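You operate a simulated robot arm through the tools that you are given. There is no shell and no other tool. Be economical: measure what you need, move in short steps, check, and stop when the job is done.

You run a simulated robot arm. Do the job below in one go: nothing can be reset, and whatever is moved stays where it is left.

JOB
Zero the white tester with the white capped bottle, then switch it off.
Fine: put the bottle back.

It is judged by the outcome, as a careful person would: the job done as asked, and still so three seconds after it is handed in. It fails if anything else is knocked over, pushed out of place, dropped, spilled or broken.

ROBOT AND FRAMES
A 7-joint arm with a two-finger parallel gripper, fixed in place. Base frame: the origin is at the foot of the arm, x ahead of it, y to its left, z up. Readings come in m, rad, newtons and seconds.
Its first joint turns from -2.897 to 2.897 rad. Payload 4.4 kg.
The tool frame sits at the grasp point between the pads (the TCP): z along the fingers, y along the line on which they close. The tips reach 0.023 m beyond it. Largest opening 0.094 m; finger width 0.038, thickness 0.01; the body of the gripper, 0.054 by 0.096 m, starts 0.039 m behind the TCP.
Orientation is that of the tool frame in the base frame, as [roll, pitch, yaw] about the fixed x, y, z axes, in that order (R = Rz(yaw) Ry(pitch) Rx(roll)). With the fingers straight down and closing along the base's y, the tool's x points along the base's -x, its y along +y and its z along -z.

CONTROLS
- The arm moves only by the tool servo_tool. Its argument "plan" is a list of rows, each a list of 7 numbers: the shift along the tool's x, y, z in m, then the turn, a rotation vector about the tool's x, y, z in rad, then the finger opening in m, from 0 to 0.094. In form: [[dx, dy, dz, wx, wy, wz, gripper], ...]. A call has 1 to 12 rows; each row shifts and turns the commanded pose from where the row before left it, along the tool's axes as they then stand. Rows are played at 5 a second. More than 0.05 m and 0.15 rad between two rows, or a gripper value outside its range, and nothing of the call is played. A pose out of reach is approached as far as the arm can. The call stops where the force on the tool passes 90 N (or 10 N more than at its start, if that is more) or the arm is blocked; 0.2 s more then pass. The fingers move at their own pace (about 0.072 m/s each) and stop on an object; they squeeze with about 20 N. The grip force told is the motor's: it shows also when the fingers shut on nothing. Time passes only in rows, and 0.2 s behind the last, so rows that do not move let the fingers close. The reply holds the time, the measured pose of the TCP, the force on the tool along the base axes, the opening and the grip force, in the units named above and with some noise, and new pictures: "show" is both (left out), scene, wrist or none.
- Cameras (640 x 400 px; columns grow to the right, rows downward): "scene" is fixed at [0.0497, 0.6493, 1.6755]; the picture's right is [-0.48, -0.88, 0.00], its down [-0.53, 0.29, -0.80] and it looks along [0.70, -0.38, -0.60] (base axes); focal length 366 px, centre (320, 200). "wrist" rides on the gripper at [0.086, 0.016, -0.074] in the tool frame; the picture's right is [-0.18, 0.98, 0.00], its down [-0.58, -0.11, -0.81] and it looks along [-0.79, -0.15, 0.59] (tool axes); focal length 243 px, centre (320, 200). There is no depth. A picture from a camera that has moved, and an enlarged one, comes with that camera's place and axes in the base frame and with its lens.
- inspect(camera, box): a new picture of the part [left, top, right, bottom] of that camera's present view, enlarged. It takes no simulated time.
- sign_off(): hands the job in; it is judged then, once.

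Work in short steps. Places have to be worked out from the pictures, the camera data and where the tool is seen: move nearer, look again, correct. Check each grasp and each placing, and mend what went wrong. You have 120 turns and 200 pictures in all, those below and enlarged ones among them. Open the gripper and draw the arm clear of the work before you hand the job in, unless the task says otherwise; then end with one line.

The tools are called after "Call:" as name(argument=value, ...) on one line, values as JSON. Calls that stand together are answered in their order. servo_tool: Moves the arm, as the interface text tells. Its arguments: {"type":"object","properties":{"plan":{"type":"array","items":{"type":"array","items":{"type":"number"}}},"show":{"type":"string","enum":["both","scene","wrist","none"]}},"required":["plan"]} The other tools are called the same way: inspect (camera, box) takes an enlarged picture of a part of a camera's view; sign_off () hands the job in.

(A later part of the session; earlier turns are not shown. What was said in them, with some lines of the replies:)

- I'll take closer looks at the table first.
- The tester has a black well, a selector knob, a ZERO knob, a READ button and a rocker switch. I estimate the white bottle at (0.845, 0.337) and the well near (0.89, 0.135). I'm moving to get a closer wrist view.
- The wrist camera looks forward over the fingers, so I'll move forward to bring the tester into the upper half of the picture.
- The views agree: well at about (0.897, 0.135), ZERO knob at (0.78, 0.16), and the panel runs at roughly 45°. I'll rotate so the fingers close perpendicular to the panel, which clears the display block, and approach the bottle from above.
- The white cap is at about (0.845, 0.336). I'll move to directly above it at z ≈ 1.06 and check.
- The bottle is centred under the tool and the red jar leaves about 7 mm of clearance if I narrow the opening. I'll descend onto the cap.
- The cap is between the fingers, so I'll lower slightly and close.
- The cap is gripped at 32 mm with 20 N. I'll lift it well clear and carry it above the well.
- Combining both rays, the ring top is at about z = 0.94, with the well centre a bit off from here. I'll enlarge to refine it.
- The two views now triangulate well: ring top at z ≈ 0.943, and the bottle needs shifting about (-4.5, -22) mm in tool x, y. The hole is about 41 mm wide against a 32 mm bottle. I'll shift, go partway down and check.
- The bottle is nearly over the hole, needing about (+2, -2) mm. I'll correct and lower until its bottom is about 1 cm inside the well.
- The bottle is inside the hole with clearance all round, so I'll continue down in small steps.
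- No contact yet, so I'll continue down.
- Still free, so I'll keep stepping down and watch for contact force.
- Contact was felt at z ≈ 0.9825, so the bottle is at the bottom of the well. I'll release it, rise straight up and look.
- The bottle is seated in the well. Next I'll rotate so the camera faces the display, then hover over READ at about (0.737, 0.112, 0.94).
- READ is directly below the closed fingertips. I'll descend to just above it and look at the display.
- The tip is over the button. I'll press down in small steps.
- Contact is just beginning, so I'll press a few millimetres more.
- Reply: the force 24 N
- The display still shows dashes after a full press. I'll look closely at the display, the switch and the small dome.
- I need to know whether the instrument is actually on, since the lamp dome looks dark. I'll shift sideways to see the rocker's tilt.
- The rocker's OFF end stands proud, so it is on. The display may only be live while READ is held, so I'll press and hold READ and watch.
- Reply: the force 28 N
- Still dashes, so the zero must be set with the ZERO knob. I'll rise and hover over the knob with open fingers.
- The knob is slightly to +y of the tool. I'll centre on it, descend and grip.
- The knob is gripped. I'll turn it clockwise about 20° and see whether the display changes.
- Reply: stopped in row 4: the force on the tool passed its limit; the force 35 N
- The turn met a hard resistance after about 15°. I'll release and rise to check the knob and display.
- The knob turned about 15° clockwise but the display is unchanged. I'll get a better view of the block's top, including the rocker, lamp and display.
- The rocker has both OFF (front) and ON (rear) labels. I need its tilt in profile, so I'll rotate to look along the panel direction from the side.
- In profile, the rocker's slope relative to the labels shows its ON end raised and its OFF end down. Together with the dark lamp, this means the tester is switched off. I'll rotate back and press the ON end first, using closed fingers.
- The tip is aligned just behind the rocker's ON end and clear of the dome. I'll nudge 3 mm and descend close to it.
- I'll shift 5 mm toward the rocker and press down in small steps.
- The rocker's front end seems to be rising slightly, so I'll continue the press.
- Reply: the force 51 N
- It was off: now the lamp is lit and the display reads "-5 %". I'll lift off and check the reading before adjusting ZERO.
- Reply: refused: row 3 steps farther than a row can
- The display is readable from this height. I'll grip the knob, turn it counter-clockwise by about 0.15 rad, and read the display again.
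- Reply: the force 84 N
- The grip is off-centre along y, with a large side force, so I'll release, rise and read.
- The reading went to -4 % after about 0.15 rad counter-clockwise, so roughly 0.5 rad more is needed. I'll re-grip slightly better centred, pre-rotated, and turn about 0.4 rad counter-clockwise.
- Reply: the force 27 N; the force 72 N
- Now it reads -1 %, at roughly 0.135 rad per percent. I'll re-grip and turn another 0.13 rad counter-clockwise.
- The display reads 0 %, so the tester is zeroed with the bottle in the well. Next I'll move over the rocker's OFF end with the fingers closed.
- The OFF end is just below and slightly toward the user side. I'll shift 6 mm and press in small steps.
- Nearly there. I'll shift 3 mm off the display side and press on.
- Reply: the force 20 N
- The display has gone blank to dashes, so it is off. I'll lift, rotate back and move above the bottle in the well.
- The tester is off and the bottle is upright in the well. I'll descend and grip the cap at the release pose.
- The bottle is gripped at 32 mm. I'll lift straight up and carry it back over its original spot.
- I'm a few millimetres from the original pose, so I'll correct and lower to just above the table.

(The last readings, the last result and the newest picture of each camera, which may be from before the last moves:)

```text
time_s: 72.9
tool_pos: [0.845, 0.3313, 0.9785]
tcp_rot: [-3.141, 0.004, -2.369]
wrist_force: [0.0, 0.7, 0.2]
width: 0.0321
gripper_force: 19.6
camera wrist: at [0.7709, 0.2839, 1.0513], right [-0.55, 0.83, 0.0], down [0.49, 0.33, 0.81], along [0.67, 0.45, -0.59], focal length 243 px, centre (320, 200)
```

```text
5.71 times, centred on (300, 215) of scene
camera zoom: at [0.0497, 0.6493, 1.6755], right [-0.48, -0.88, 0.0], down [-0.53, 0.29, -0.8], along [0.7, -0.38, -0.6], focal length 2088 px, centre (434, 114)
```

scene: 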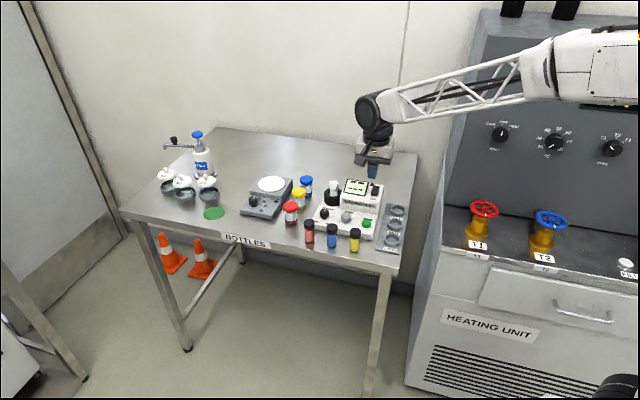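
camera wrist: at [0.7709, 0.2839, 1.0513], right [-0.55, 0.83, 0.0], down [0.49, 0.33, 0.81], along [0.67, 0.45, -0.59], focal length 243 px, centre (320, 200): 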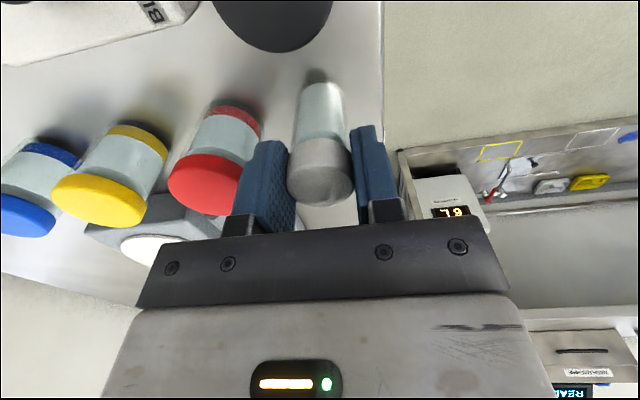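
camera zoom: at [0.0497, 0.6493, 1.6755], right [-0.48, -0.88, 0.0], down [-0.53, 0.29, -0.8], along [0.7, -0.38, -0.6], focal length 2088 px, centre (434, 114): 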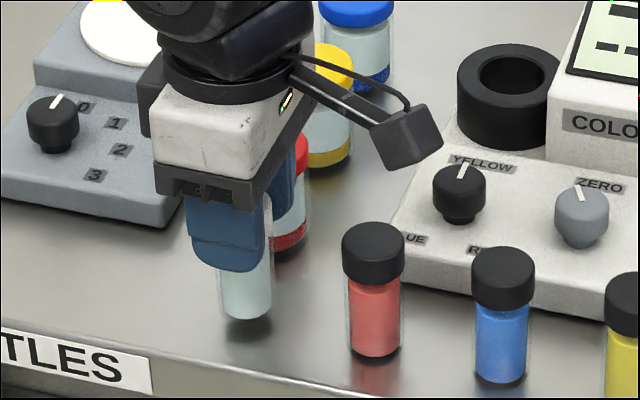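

It matches the original position closely. I'll lower the last few millimetres to contact.

Call:
servo_tool(plan=[[0, 0.001, 0.003, 0, 0, 0, 0.02], [0, 0, 0.002, 0, 0, 0, 0.02], [0, 0, 0.0015, 0, 0, 0, 0.02], [0, 0, 0, 0, 0, 0, 0.02]], show="none")

Call:
inspect(camera="scene", box=[250, 180, 350, 250])

```text
time_s: 73.9
tool_pos: [0.8446, 0.3342, 0.9707]
tcp_rot: [-3.14, 0.003, -2.371]
wrist_force: [-0.6, -0.4, 1.3]
width: 0.0319
gripper_force: 20.0
```

```text
5.71 times, centred on (300, 215) of scene
camera zoom: at [0.0497, 0.6493, 1.6755], right [-0.48, -0.88, 0.0], down [-0.53, 0.29, -0.8], along [0.7, -0.38, -0.6], focal length 2088 px, centre (434, 114)
```

zoom: 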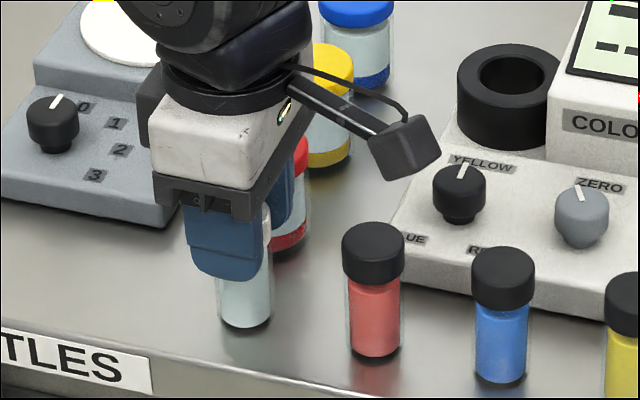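

Call:
servo_tool(plan=[[0, 0, 0.0012, 0, 0, 0, 0.02], [0, 0, 0, 0, 0, 0, 0.02]], show="none")

```text
time_s: 74.5
tool_pos: [0.8447, 0.3329, 0.9708]
tcp_rot: [-3.139, 0.004, -2.37]
wrist_force: [-2.9, 0.0, 16.2]
width: 0.0322
gripper_force: 19.7
```

The bottle is firmly on the table (16 N). I'll release it gently and rise.

Call:
servo_tool(plan=[[0, 0, -0.001, 0, 0, 0, 0.032], [0, 0, 0, 0, 0, 0, 0.046], [0, 0, 0, 0, 0, 0, 0.046], [0, 0, -0.02, 0, 0, 0, 0.046], [0, 0, -0.04, 0, 0, 0, 0.046], [0, 0, -0.045, 0, 0, 0, 0.06], [0, 0, -0.045, 0, 0, 0, 0.06], [0.04, 0, -0.02, 0, 0, 0, 0.09], [0.04, 0, -0.02, 0, 0, 0, 0.09], [0.04, 0, -0.02, 0, 0, 0, 0.09], [0, 0, 0, 0, 0, 0, 0.09]], show="scene")

Call:
inspect(camera="scene", box=[230, 160, 420, 280])

```text
time_s: 76.9
tool_pos: [0.7591, 0.2521, 1.1817]
tcp_rot: [-3.139, 0.003, -2.37]
wrist_force: [-0.1, 0.0, -0.1]
width: 0.09
gripper_force: 0.1
```

scene: 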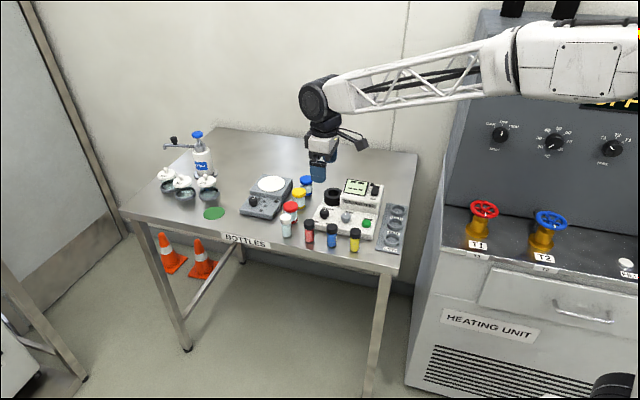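

```text
3.33 times, centred on (325, 220) of scene
camera zoom: at [0.0497, 0.6493, 1.6755], right [-0.48, -0.88, 0.0], down [-0.53, 0.29, -0.8], along [0.7, -0.38, -0.6], focal length 1218 px, centre (303, 133)
```

zoom: 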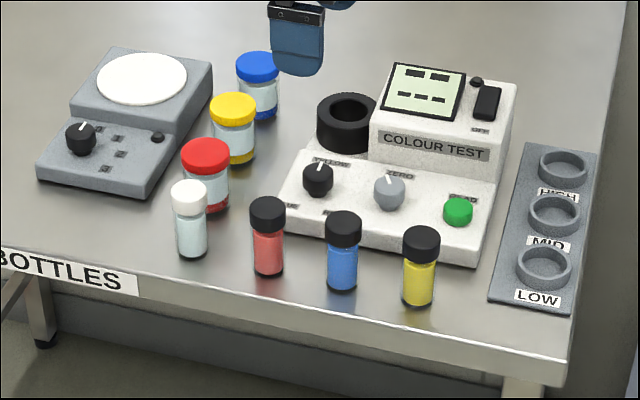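

The bottle stands where it started, the tester is off with ZERO set, everything else is in place, and the arm is clear. I'll hand it in.

Call:
sign_off()

```text
The job is handed in.
```

The white tester read 0 % with the white-capped bottle in its well; it is now switched off, and the bottle is back in its original place. The tester was off when I started, so I switched it on first to set the zero.
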